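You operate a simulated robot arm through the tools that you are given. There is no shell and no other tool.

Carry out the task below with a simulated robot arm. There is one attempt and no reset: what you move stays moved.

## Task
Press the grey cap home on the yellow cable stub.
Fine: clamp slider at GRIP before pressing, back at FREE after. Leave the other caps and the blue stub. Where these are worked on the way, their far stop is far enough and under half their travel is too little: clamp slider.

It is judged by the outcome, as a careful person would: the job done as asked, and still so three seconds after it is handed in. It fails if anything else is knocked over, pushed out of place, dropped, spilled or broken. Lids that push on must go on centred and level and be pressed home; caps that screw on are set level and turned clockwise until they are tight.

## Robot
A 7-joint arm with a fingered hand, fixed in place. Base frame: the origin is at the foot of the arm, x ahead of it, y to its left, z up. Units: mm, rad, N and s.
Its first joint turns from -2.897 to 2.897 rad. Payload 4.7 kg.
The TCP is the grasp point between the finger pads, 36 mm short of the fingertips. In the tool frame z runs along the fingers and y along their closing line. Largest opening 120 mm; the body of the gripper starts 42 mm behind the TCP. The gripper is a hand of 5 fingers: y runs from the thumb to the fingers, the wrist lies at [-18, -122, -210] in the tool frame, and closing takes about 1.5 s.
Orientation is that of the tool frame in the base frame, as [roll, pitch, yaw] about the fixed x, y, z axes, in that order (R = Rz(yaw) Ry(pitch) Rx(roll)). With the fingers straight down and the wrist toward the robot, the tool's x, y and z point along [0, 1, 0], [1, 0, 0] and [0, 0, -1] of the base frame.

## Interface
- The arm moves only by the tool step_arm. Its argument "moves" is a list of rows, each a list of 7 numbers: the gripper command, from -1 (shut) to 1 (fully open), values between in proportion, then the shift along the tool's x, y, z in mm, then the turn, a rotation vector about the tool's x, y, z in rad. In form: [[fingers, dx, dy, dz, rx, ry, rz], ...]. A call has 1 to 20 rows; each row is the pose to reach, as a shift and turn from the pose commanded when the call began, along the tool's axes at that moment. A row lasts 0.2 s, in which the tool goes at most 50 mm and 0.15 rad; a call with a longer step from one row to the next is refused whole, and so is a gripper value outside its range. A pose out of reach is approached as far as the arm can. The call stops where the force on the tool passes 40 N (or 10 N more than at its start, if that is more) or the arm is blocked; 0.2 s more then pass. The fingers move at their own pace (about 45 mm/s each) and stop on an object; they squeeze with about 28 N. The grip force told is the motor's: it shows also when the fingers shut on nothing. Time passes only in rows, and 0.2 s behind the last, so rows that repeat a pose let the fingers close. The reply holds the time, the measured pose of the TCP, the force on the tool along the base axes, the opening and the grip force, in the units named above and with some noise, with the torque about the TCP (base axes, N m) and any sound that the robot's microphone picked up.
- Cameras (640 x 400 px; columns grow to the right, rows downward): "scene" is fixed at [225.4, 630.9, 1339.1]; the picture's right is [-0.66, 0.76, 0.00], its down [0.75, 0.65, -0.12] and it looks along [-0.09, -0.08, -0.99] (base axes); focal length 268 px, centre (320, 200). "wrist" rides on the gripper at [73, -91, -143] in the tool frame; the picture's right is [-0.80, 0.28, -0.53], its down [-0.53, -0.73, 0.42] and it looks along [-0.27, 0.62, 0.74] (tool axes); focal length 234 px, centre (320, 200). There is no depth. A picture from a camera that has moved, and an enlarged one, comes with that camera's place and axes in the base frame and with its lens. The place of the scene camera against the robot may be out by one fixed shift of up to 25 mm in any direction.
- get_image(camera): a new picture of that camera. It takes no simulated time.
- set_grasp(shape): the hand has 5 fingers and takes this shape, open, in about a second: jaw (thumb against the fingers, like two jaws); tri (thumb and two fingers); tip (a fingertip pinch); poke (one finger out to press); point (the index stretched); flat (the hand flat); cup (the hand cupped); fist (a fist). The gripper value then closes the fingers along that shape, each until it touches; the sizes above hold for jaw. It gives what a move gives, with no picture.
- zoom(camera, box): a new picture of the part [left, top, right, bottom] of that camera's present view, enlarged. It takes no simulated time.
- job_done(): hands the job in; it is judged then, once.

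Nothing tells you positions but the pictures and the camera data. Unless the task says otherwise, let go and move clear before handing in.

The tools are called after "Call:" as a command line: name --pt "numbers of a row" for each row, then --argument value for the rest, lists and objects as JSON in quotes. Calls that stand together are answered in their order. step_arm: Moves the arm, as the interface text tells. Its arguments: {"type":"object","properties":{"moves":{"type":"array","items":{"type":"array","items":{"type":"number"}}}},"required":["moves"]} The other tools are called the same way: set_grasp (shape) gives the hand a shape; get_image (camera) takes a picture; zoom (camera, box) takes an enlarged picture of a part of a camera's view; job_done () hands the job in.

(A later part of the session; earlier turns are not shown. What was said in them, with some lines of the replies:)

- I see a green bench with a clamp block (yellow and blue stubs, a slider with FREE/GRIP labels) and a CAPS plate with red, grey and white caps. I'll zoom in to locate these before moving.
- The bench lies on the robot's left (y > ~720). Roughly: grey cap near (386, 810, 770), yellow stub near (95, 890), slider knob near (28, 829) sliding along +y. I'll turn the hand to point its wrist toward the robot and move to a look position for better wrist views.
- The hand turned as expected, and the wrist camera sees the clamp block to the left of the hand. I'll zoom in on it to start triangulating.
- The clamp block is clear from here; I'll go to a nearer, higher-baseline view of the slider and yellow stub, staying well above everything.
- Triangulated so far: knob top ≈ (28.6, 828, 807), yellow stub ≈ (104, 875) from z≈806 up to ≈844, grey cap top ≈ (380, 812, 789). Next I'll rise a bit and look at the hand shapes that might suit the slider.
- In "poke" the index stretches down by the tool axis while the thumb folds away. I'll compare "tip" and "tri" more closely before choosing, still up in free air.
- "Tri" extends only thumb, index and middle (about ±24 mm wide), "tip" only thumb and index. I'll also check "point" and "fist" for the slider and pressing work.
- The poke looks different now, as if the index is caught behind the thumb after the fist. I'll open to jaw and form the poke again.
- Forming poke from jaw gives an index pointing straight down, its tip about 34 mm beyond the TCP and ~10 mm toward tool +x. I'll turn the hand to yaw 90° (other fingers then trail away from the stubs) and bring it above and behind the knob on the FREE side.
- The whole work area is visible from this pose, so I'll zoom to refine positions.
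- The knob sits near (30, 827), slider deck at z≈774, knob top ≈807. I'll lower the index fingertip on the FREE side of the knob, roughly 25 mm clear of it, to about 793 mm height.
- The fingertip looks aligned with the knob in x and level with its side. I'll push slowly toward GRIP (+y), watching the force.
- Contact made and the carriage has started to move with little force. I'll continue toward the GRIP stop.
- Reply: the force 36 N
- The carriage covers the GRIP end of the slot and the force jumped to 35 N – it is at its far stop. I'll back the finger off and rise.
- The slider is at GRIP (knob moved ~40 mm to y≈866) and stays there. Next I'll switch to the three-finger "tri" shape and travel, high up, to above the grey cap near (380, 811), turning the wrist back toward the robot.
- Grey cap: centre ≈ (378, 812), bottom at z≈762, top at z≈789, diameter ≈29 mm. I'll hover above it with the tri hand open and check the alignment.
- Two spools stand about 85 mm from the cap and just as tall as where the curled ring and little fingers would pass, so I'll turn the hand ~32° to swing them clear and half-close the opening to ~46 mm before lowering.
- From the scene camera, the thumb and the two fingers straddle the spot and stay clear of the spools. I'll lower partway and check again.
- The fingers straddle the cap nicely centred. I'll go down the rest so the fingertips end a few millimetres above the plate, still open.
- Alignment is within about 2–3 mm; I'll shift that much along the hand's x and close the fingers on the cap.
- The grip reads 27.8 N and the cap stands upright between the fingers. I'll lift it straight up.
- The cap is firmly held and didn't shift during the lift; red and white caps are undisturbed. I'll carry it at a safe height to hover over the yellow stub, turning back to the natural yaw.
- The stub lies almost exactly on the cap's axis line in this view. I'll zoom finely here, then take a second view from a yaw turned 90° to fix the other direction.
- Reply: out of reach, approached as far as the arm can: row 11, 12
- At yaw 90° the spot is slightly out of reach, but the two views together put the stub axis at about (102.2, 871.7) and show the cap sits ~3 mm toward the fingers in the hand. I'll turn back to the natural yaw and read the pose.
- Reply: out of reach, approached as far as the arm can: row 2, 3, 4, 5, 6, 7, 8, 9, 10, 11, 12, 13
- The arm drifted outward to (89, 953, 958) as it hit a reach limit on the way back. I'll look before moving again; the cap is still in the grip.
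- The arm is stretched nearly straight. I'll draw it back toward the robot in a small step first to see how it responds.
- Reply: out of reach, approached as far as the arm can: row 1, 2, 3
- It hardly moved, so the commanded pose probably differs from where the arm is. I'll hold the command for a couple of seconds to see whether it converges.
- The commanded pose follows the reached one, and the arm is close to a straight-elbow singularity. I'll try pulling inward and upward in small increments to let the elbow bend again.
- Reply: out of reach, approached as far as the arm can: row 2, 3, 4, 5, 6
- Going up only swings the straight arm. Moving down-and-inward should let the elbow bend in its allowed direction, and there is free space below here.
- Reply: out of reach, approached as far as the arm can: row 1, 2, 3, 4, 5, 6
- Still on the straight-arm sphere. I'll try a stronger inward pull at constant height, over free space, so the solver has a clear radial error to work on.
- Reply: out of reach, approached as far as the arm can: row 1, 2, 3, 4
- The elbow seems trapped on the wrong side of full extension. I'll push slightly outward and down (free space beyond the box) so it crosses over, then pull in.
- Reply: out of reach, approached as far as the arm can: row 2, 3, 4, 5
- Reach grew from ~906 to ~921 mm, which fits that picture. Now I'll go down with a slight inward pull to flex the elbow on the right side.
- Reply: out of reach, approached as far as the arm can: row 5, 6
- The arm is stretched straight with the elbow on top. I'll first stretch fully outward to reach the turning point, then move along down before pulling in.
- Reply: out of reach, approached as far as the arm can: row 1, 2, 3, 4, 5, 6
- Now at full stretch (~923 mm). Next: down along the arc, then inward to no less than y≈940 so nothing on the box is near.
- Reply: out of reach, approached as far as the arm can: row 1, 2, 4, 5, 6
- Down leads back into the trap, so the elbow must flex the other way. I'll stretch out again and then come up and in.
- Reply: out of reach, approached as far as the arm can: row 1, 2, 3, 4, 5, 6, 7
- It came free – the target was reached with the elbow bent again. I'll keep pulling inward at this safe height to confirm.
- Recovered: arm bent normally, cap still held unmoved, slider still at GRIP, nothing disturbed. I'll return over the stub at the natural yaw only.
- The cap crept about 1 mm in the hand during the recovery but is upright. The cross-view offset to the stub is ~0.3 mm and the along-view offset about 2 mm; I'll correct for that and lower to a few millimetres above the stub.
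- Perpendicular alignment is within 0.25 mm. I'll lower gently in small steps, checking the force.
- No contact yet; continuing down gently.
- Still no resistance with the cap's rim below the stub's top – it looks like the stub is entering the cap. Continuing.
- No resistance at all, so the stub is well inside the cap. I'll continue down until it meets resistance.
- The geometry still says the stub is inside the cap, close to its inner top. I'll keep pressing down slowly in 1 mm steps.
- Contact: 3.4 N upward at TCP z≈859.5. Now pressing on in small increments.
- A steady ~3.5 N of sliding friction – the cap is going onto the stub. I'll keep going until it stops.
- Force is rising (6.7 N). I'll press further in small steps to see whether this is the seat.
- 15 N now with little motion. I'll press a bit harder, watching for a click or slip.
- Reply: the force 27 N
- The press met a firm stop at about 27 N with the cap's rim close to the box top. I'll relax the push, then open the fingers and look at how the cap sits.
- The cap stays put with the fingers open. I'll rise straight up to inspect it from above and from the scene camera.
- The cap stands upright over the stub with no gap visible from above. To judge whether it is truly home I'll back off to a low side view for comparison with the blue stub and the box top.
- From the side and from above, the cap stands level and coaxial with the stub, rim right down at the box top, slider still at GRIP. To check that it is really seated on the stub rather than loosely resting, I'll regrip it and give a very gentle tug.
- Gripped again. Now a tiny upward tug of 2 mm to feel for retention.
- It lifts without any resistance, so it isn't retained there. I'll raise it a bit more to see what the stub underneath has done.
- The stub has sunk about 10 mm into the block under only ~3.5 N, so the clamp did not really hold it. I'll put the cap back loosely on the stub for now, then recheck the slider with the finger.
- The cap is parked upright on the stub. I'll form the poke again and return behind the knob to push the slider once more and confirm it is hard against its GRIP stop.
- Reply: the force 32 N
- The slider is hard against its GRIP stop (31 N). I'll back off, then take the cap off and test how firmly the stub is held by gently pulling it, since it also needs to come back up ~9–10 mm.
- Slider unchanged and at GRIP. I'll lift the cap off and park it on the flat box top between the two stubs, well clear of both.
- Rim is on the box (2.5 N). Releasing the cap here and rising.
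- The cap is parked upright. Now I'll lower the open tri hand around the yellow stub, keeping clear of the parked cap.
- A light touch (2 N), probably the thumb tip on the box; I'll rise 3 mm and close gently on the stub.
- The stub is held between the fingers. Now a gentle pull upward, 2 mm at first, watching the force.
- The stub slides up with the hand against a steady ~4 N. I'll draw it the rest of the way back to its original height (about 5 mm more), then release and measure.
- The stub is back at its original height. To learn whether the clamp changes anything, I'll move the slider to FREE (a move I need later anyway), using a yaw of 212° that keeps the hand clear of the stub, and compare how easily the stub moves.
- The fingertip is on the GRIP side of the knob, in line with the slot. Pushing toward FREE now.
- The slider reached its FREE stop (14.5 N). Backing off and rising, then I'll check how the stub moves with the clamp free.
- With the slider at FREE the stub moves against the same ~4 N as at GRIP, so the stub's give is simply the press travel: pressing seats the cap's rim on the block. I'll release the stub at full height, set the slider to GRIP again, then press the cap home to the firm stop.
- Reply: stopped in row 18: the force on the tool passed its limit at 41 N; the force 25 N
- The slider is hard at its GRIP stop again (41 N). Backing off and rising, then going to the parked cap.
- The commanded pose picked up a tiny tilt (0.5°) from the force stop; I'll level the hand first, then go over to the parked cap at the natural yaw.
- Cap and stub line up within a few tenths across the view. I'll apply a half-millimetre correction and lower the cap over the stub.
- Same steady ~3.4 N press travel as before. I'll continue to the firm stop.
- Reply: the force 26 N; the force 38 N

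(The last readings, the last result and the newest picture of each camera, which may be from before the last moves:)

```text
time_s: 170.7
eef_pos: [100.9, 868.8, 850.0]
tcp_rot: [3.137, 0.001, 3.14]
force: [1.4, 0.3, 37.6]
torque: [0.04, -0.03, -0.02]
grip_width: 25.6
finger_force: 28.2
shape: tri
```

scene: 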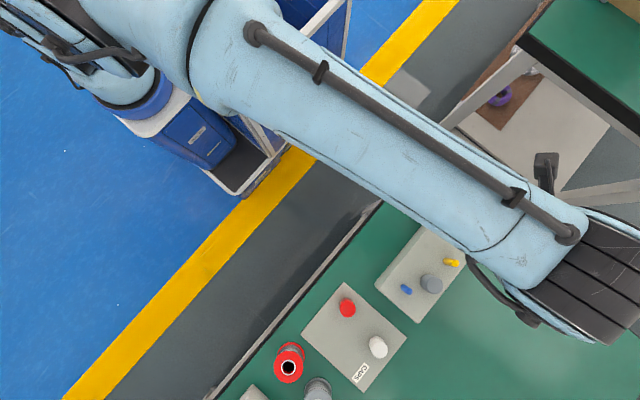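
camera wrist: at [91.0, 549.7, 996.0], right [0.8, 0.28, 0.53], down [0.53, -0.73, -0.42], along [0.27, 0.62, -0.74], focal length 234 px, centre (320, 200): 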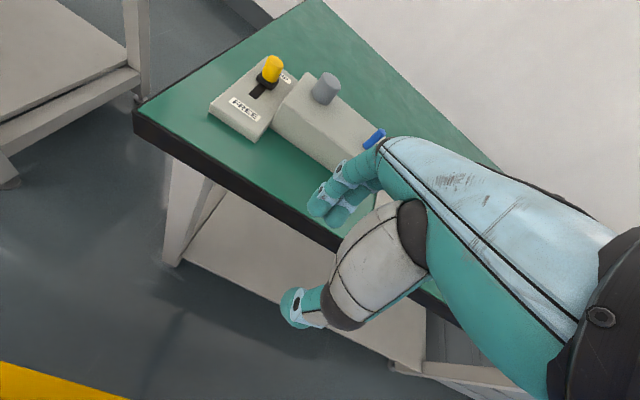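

A firm stop at 37.6 N with no further travel. I'll relax the push, open the fingers and rise clear.

Call:
step_arm --pt "-1 0 0 -2 0 0 0" --pt "-1 0 0 -4 0 0 0" --pt "-0.6 0 0 -4 0 0 0" --pt "-0.3 0 0 -4 0 0 0" --pt "0 0 0 -4 0 0 0" --pt "0.1 0 0 -4 0 0 0" --pt "0.1 0 0 -4 0 0 0"

Call:
step_arm --pt "0.1 0 0 -15 0 0 0" --pt "0.1 0 0 -40 0 0 0" --pt "0.1 0 0 -70 0 0 0" --pt "0.1 0 0 -95 0 0 0"

Call:
zoom --camera "wrist" --box '[160, 190, 360, 315]'

```text
time_s: 172.3
eef_pos: [101.2, 867.0, 847.4]
tcp_rot: [-3.136, 0.002, 3.14]
force: [0.5, 0.4, 1.5]
torque: [-0.03, 0.01, 0.01]
grip_width: 65.4
finger_force: 0.1
shape: tri
```

```text
time_s: 173.3
eef_pos: [102.8, 868.5, 943.0]
tcp_rot: [-3.14, 0.0, 3.14]
force: [-0.3, 0.4, 0.0]
torque: [-0.02, 0.02, -0.03]
grip_width: 65.7
finger_force: 0.1
shape: tri
```

```text
3.20 times, centred on (260, 252) of wrist
camera zoom: at [29.1, 778.7, 1087.0], right [0.8, 0.28, 0.53], down [0.53, -0.73, -0.42], along [0.27, 0.62, -0.74], focal length 749 px, centre (512, 32)
```

zoom: 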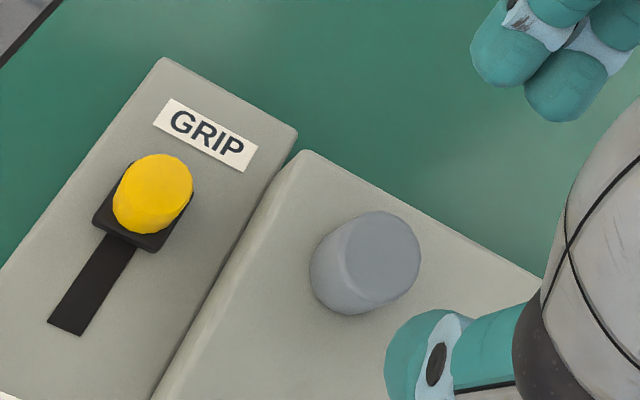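

The cap stands level with its rim at the block. Next I'll take the slider back to FREE with the same poke path as before, a little higher, at yaw 212°.

Call:
set_grasp --shape "jaw"

Call:
set_grasp --shape "poke"

Call:
step_arm --pt "1 10 4 0 0 0 -0.1" --pt "1 20 9 0 0 0 -0.2" --pt "1 30 14 0 0 0 -0.3" --pt "1 40 19 0 0 0 -0.4" --pt "1 52 25 6 0 0 -0.5" --pt "1 63 31.5 12 0 0 -0.56" --pt "1 63 31.5 12 0 0 -0.56"

Call:
zoom --camera "wrist" --box '[160, 180, 400, 330]'

```text
time_s: 174.2
eef_pos: [101.1, 869.5, 944.7]
tcp_rot: [-3.141, 0.0, 3.138]
force: [0.3, -0.3, 0.4]
torque: [-0.01, -0.02, -0.04]
grip_width: 120.0
finger_force: 0.0
shape: jaw
```

```text
time_s: 175.1
eef_pos: [101.7, 868.2, 944.4]
tcp_rot: [-3.141, -0.001, 3.14]
force: [-0.2, 0.5, 0.0]
torque: [-0.02, 0.05, 0.02]
grip_width: 0.0
finger_force: 0.1
shape: poke
```

```text
time_s: 176.7
eef_pos: [38.5, 899.8, 932.1]
tcp_rot: [-3.14, 0.0, -2.58]
force: [-0.1, -0.7, 0.1]
torque: [0.03, 0.02, 0.02]
grip_width: 0.0
finger_force: 0.0
shape: poke
```

```text
2.67 times, centred on (280, 255) of wrist
camera zoom: at [25.0, 784.4, 1076.2], right [0.53, 0.66, 0.53], down [0.84, -0.34, -0.42], along [-0.1, 0.67, -0.74], focal length 624 px, centre (427, 53)
```

zoom: 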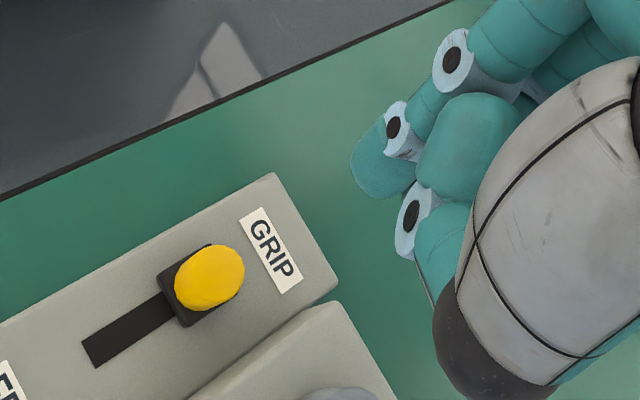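

Call:
step_arm --pt "1 -1.3 -0.8 25 0 0 0" --pt "1 -1.3 -0.8 50 0 0 0" --pt "1 -1.3 -0.8 75 0 0 0" --pt "1 -1.3 -0.8 92 0 0 0" --pt "1 -1.3 -0.8 102 0 0 0" --pt "1 -1.3 -0.8 102 0 0 0"

Call:
zoom --camera "wrist" --box '[160, 180, 400, 330]'

```text
time_s: 178.1
eef_pos: [40.3, 900.0, 831.0]
tcp_rot: [-3.141, 0.001, -2.582]
force: [0.2, -0.1, -0.9]
torque: [0.01, -0.03, 0.02]
grip_width: 0.0
finger_force: 0.0
shape: poke
```

```text
2.67 times, centred on (280, 255) of wrist
camera zoom: at [27.1, 784.9, 974.3], right [0.53, 0.66, 0.53], down [0.84, -0.34, -0.42], along [-0.1, 0.67, -0.74], focal length 624 px, centre (427, 53)
```

zoom: 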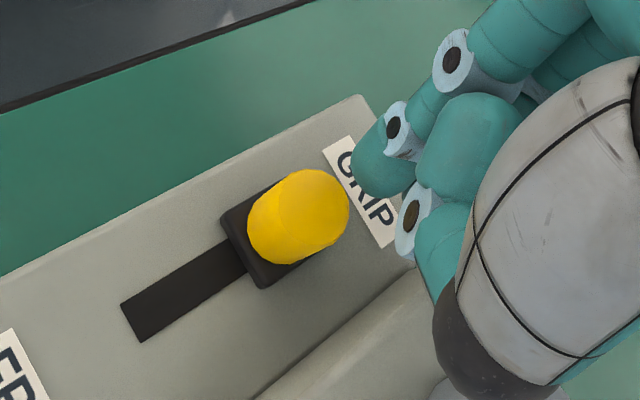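

Call:
step_arm --pt "1 2.6 -4.2 0 0 0 0" --pt "1 5.3 -8.5 0 0 0 0" --pt "1 8 -12.7 0 0 0 0" --pt "1 10.6 -17 0 0 0 0" --pt "1 13.3 -21.2 0 0 0 0" --pt "1 16 -25.4 0 0 0 0" --pt "1 18.6 -29.7 0 0 0 0"

Call:
zoom --camera "wrist" --box '[160, 180, 400, 330]'

```text
time_s: 179.7
eef_pos: [38.9, 865.5, 830.7]
tcp_rot: [-3.14, 0.001, -2.583]
force: [0.1, 0.4, 0.0]
torque: [0.01, -0.04, -0.01]
grip_width: 0.0
finger_force: 0.1
shape: poke
```

```text
2.67 times, centred on (280, 255) of wrist
camera zoom: at [27.2, 749.8, 974.1], right [0.53, 0.66, 0.52], down [0.84, -0.34, -0.42], along [-0.1, 0.67, -0.74], focal length 624 px, centre (427, 53)
```

zoom: 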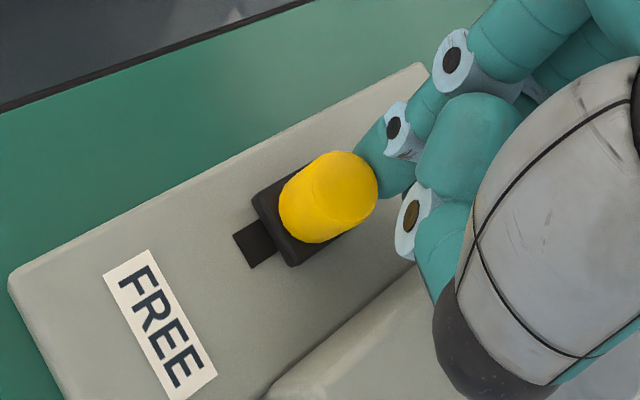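

Moving smoothly with almost no force. Continuing to the FREE stop.

Call:
step_arm --pt "1 2.6 -4.2 0 0 0 0" --pt "1 4.8 -7.6 0 0 0 0" --pt "1 6.4 -10.2 0 0 0 0" --pt "1 8 -12.7 0 0 0 0" --pt "1 9.5 -15.3 0 0 0 0" --pt "1 11.1 -17.8 0 0 0 0" --pt "1 11.9 -19.1 0 0 0 0"

Call:
zoom --camera "wrist" --box '[160, 180, 400, 330]'

```text
time_s: 181.3
eef_pos: [41.4, 845.3, 830.4]
tcp_rot: [3.14, 0.003, -2.584]
force: [4.5, 27.6, -0.3]
torque: [0.74, -0.12, -0.27]
grip_width: 0.1
finger_force: 0.1
shape: poke
```

```text
2.67 times, centred on (280, 255) of wrist
camera zoom: at [28.3, 729.0, 974.6], right [0.53, 0.66, 0.53], down [0.84, -0.34, -0.43], along [-0.1, 0.67, -0.74], focal length 624 px, centre (427, 53)
```

zoom: 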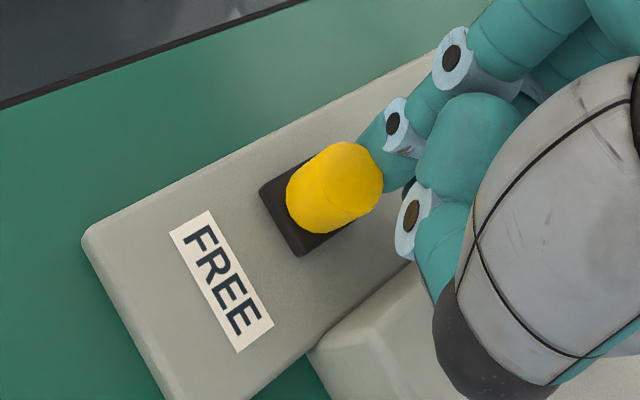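

The slider is at its FREE stop (27.6 N). I'll back the finger off, rise, and retreat to a clear spot for a final inspection.

Call:
step_arm --pt "1 -3.2 5.1 0 0 0 0" --pt "1 -8 12.7 0 0 0 0" --pt "1 -8 12.7 -30 0 0 0" --pt "1 -8 12.7 -65 0 0 0" --pt "1 -8 12.7 -100 0 0 0" --pt "1 -8 12.7 -120 0 0 0"

Call:
step_arm --pt "1 0 -30 0 0 0 0.09" --pt "1 0 -65 0 0 0 0.18" --pt "1 0 -100 0 0 0 0.27" --pt "1 0 -135 0 0 0 0.36" --pt "1 0 -170 0 0 0 0.45" --pt "1 0 -205 0 0 0 0.56" --pt "1 0 -220 20 0 0 0.56" --pt "1 0 -220 60 0 0 0.56"

Call:
get_image --camera "wrist"

Call:
get_image --camera "scene"

```text
time_s: 182.7
eef_pos: [40.3, 856.3, 950.2]
tcp_rot: [-3.139, 0.0, -2.584]
force: [0.7, 0.4, -0.5]
torque: [0.02, 0.01, -0.01]
grip_width: 0.0
finger_force: 0.1
shape: poke
```

```text
time_s: 184.5
eef_pos: [156.3, 671.4, 890.1]
tcp_rot: [-3.14, 0.0, 3.14]
force: [0.5, 0.5, 0.5]
torque: [0.0, 0.0, 0.01]
grip_width: 0.0
finger_force: 0.1
shape: poke
```

```text
taken
camera wrist: at [84.2, 579.6, 1034.8], right [0.8, 0.28, 0.53], down [0.53, -0.73, -0.43], along [0.27, 0.62, -0.74], focal length 234 px, centre (320, 200)
```

wrist: 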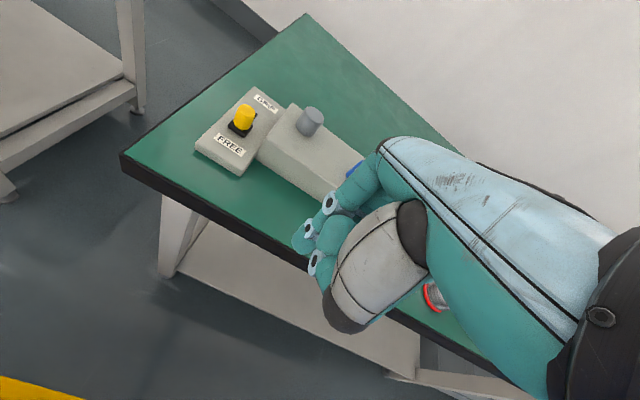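

```text
taken
```

scene: 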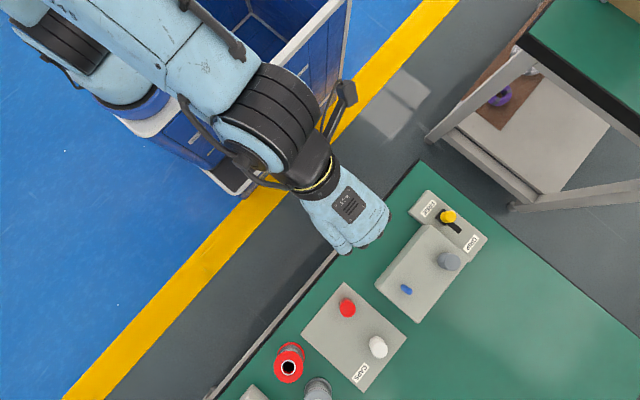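

Call:
zoom --camera "wrist" --box '[180, 80, 370, 200]'

Call:
zoom --camera "wrist" --box '[270, 90, 350, 140]'

Call:
zoom --camera "scene" --box '[380, 200, 500, 275]'

Call:
zoom --camera "scene" --box '[280, 250, 440, 400]'

```text
3.33 times, centred on (275, 140) of wrist
camera zoom: at [84.2, 579.6, 1034.8], right [0.8, 0.28, 0.53], down [0.53, -0.73, -0.43], along [0.27, 0.62, -0.74], focal length 781 px, centre (470, 400)
```

zoom: 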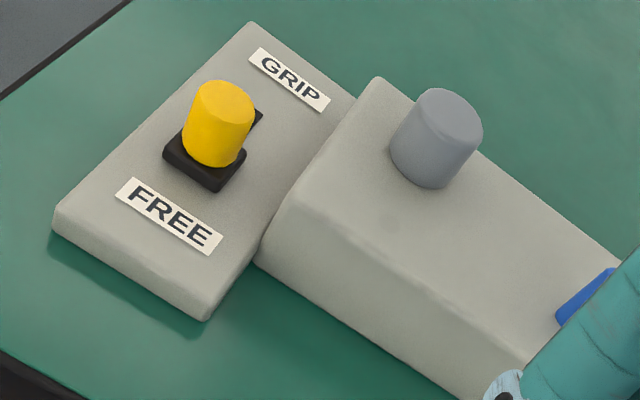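

```text
8.00 times, centred on (310, 115) of wrist
camera zoom: at [84.2, 579.6, 1034.8], right [0.8, 0.28, 0.53], down [0.53, -0.73, -0.43], along [0.27, 0.62, -0.74], focal length 1873 px, centre (400, 880)
```

zoom: 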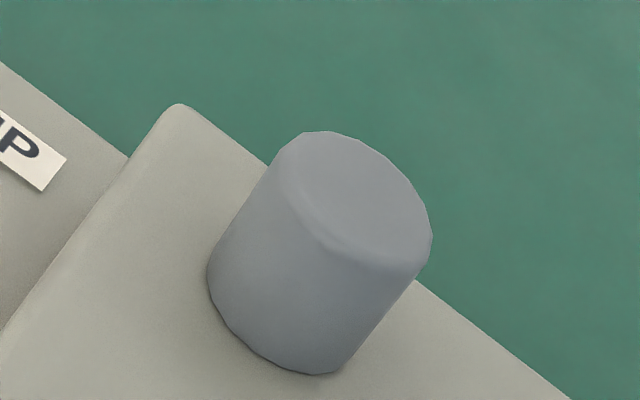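

```text
5.33 times, centred on (440, 238) of scene
camera zoom: at [225.4, 630.9, 1339.1], right [-0.66, 0.76, 0.0], down [0.75, 0.65, -0.12], along [-0.09, -0.08, -0.99], focal length 1430 px, centre (-320, 0)
```

zoom: 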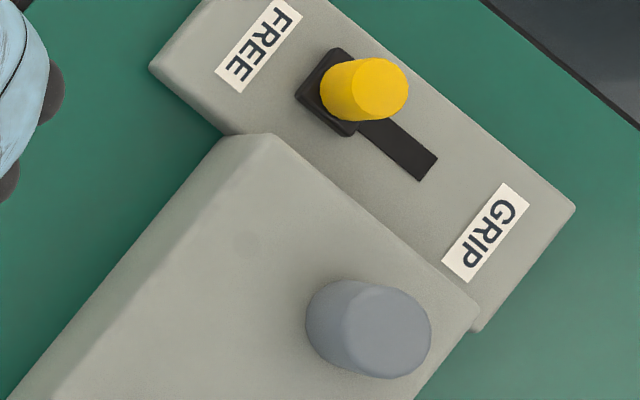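

```text
2.67 times, centred on (360, 325) of scene
camera zoom: at [225.4, 630.9, 1339.1], right [-0.66, 0.76, 0.0], down [0.75, 0.65, -0.12], along [-0.09, -0.08, -0.99], focal length 715 px, centre (213, -133)
```

zoom: 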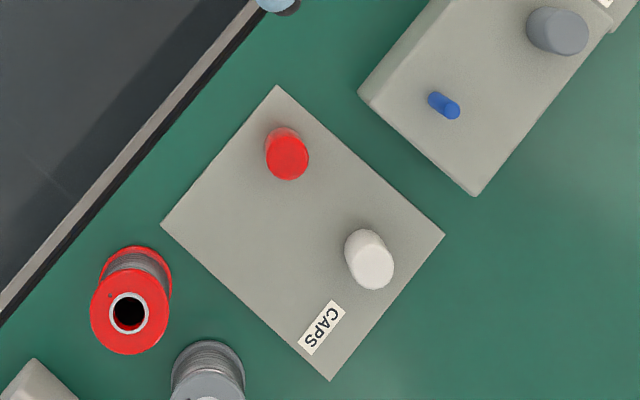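

The grey cap stands level and centred over the yellow stub, its rim down on the block. I pressed it to a firm stop at about 37 N with the slider at GRIP, and the slider is now back at its FREE stop.

The stub slid about 9 mm into the block as I pressed, taking about 3.5 N. The slider made no difference to this; I felt the same resistance at GRIP and at FREE. I took that movement as the press travel. No click was heard, and after an earlier press to the same stop the cap lifted off without resistance.

The red and white caps, the blue stub and the spools look undisturbed, and the hand is clear. I'm handing the job in.

Call:
job_done

```text
The job is handed in.
```

I pressed the grey cap onto the yellow stub with the clamp slider at GRIP, then moved the slider back to FREE and handed the job in. I can't confirm the cap grips the stub.

- **Cap:** it sits level and centred, within about 1 mm, with its rim down on the block. I pressed it to a firm stop at about 37 N.
- **Stub:** it slid about 9 mm down into the block as I pressed, against only about 3.5 N. The slider made no difference: the resistance was about the same at GRIP and at FREE. I treated this movement as the press travel, but it could also mean the clamp never really held the stub.
- **Retention:** I heard no click. An earlier press to the same stop left the cap loose enough to lift off freely, and I did not repeat the tug after the final press.
- **Extra steps:** after that first press I took the cap off, drew the stub back to its original height and ran the slider to FREE and back to GRIP. I then pressed again.
- **Everything else:** the red and white caps, the blue stub and the spools look undisturbed, and the hand was clear when I handed in.
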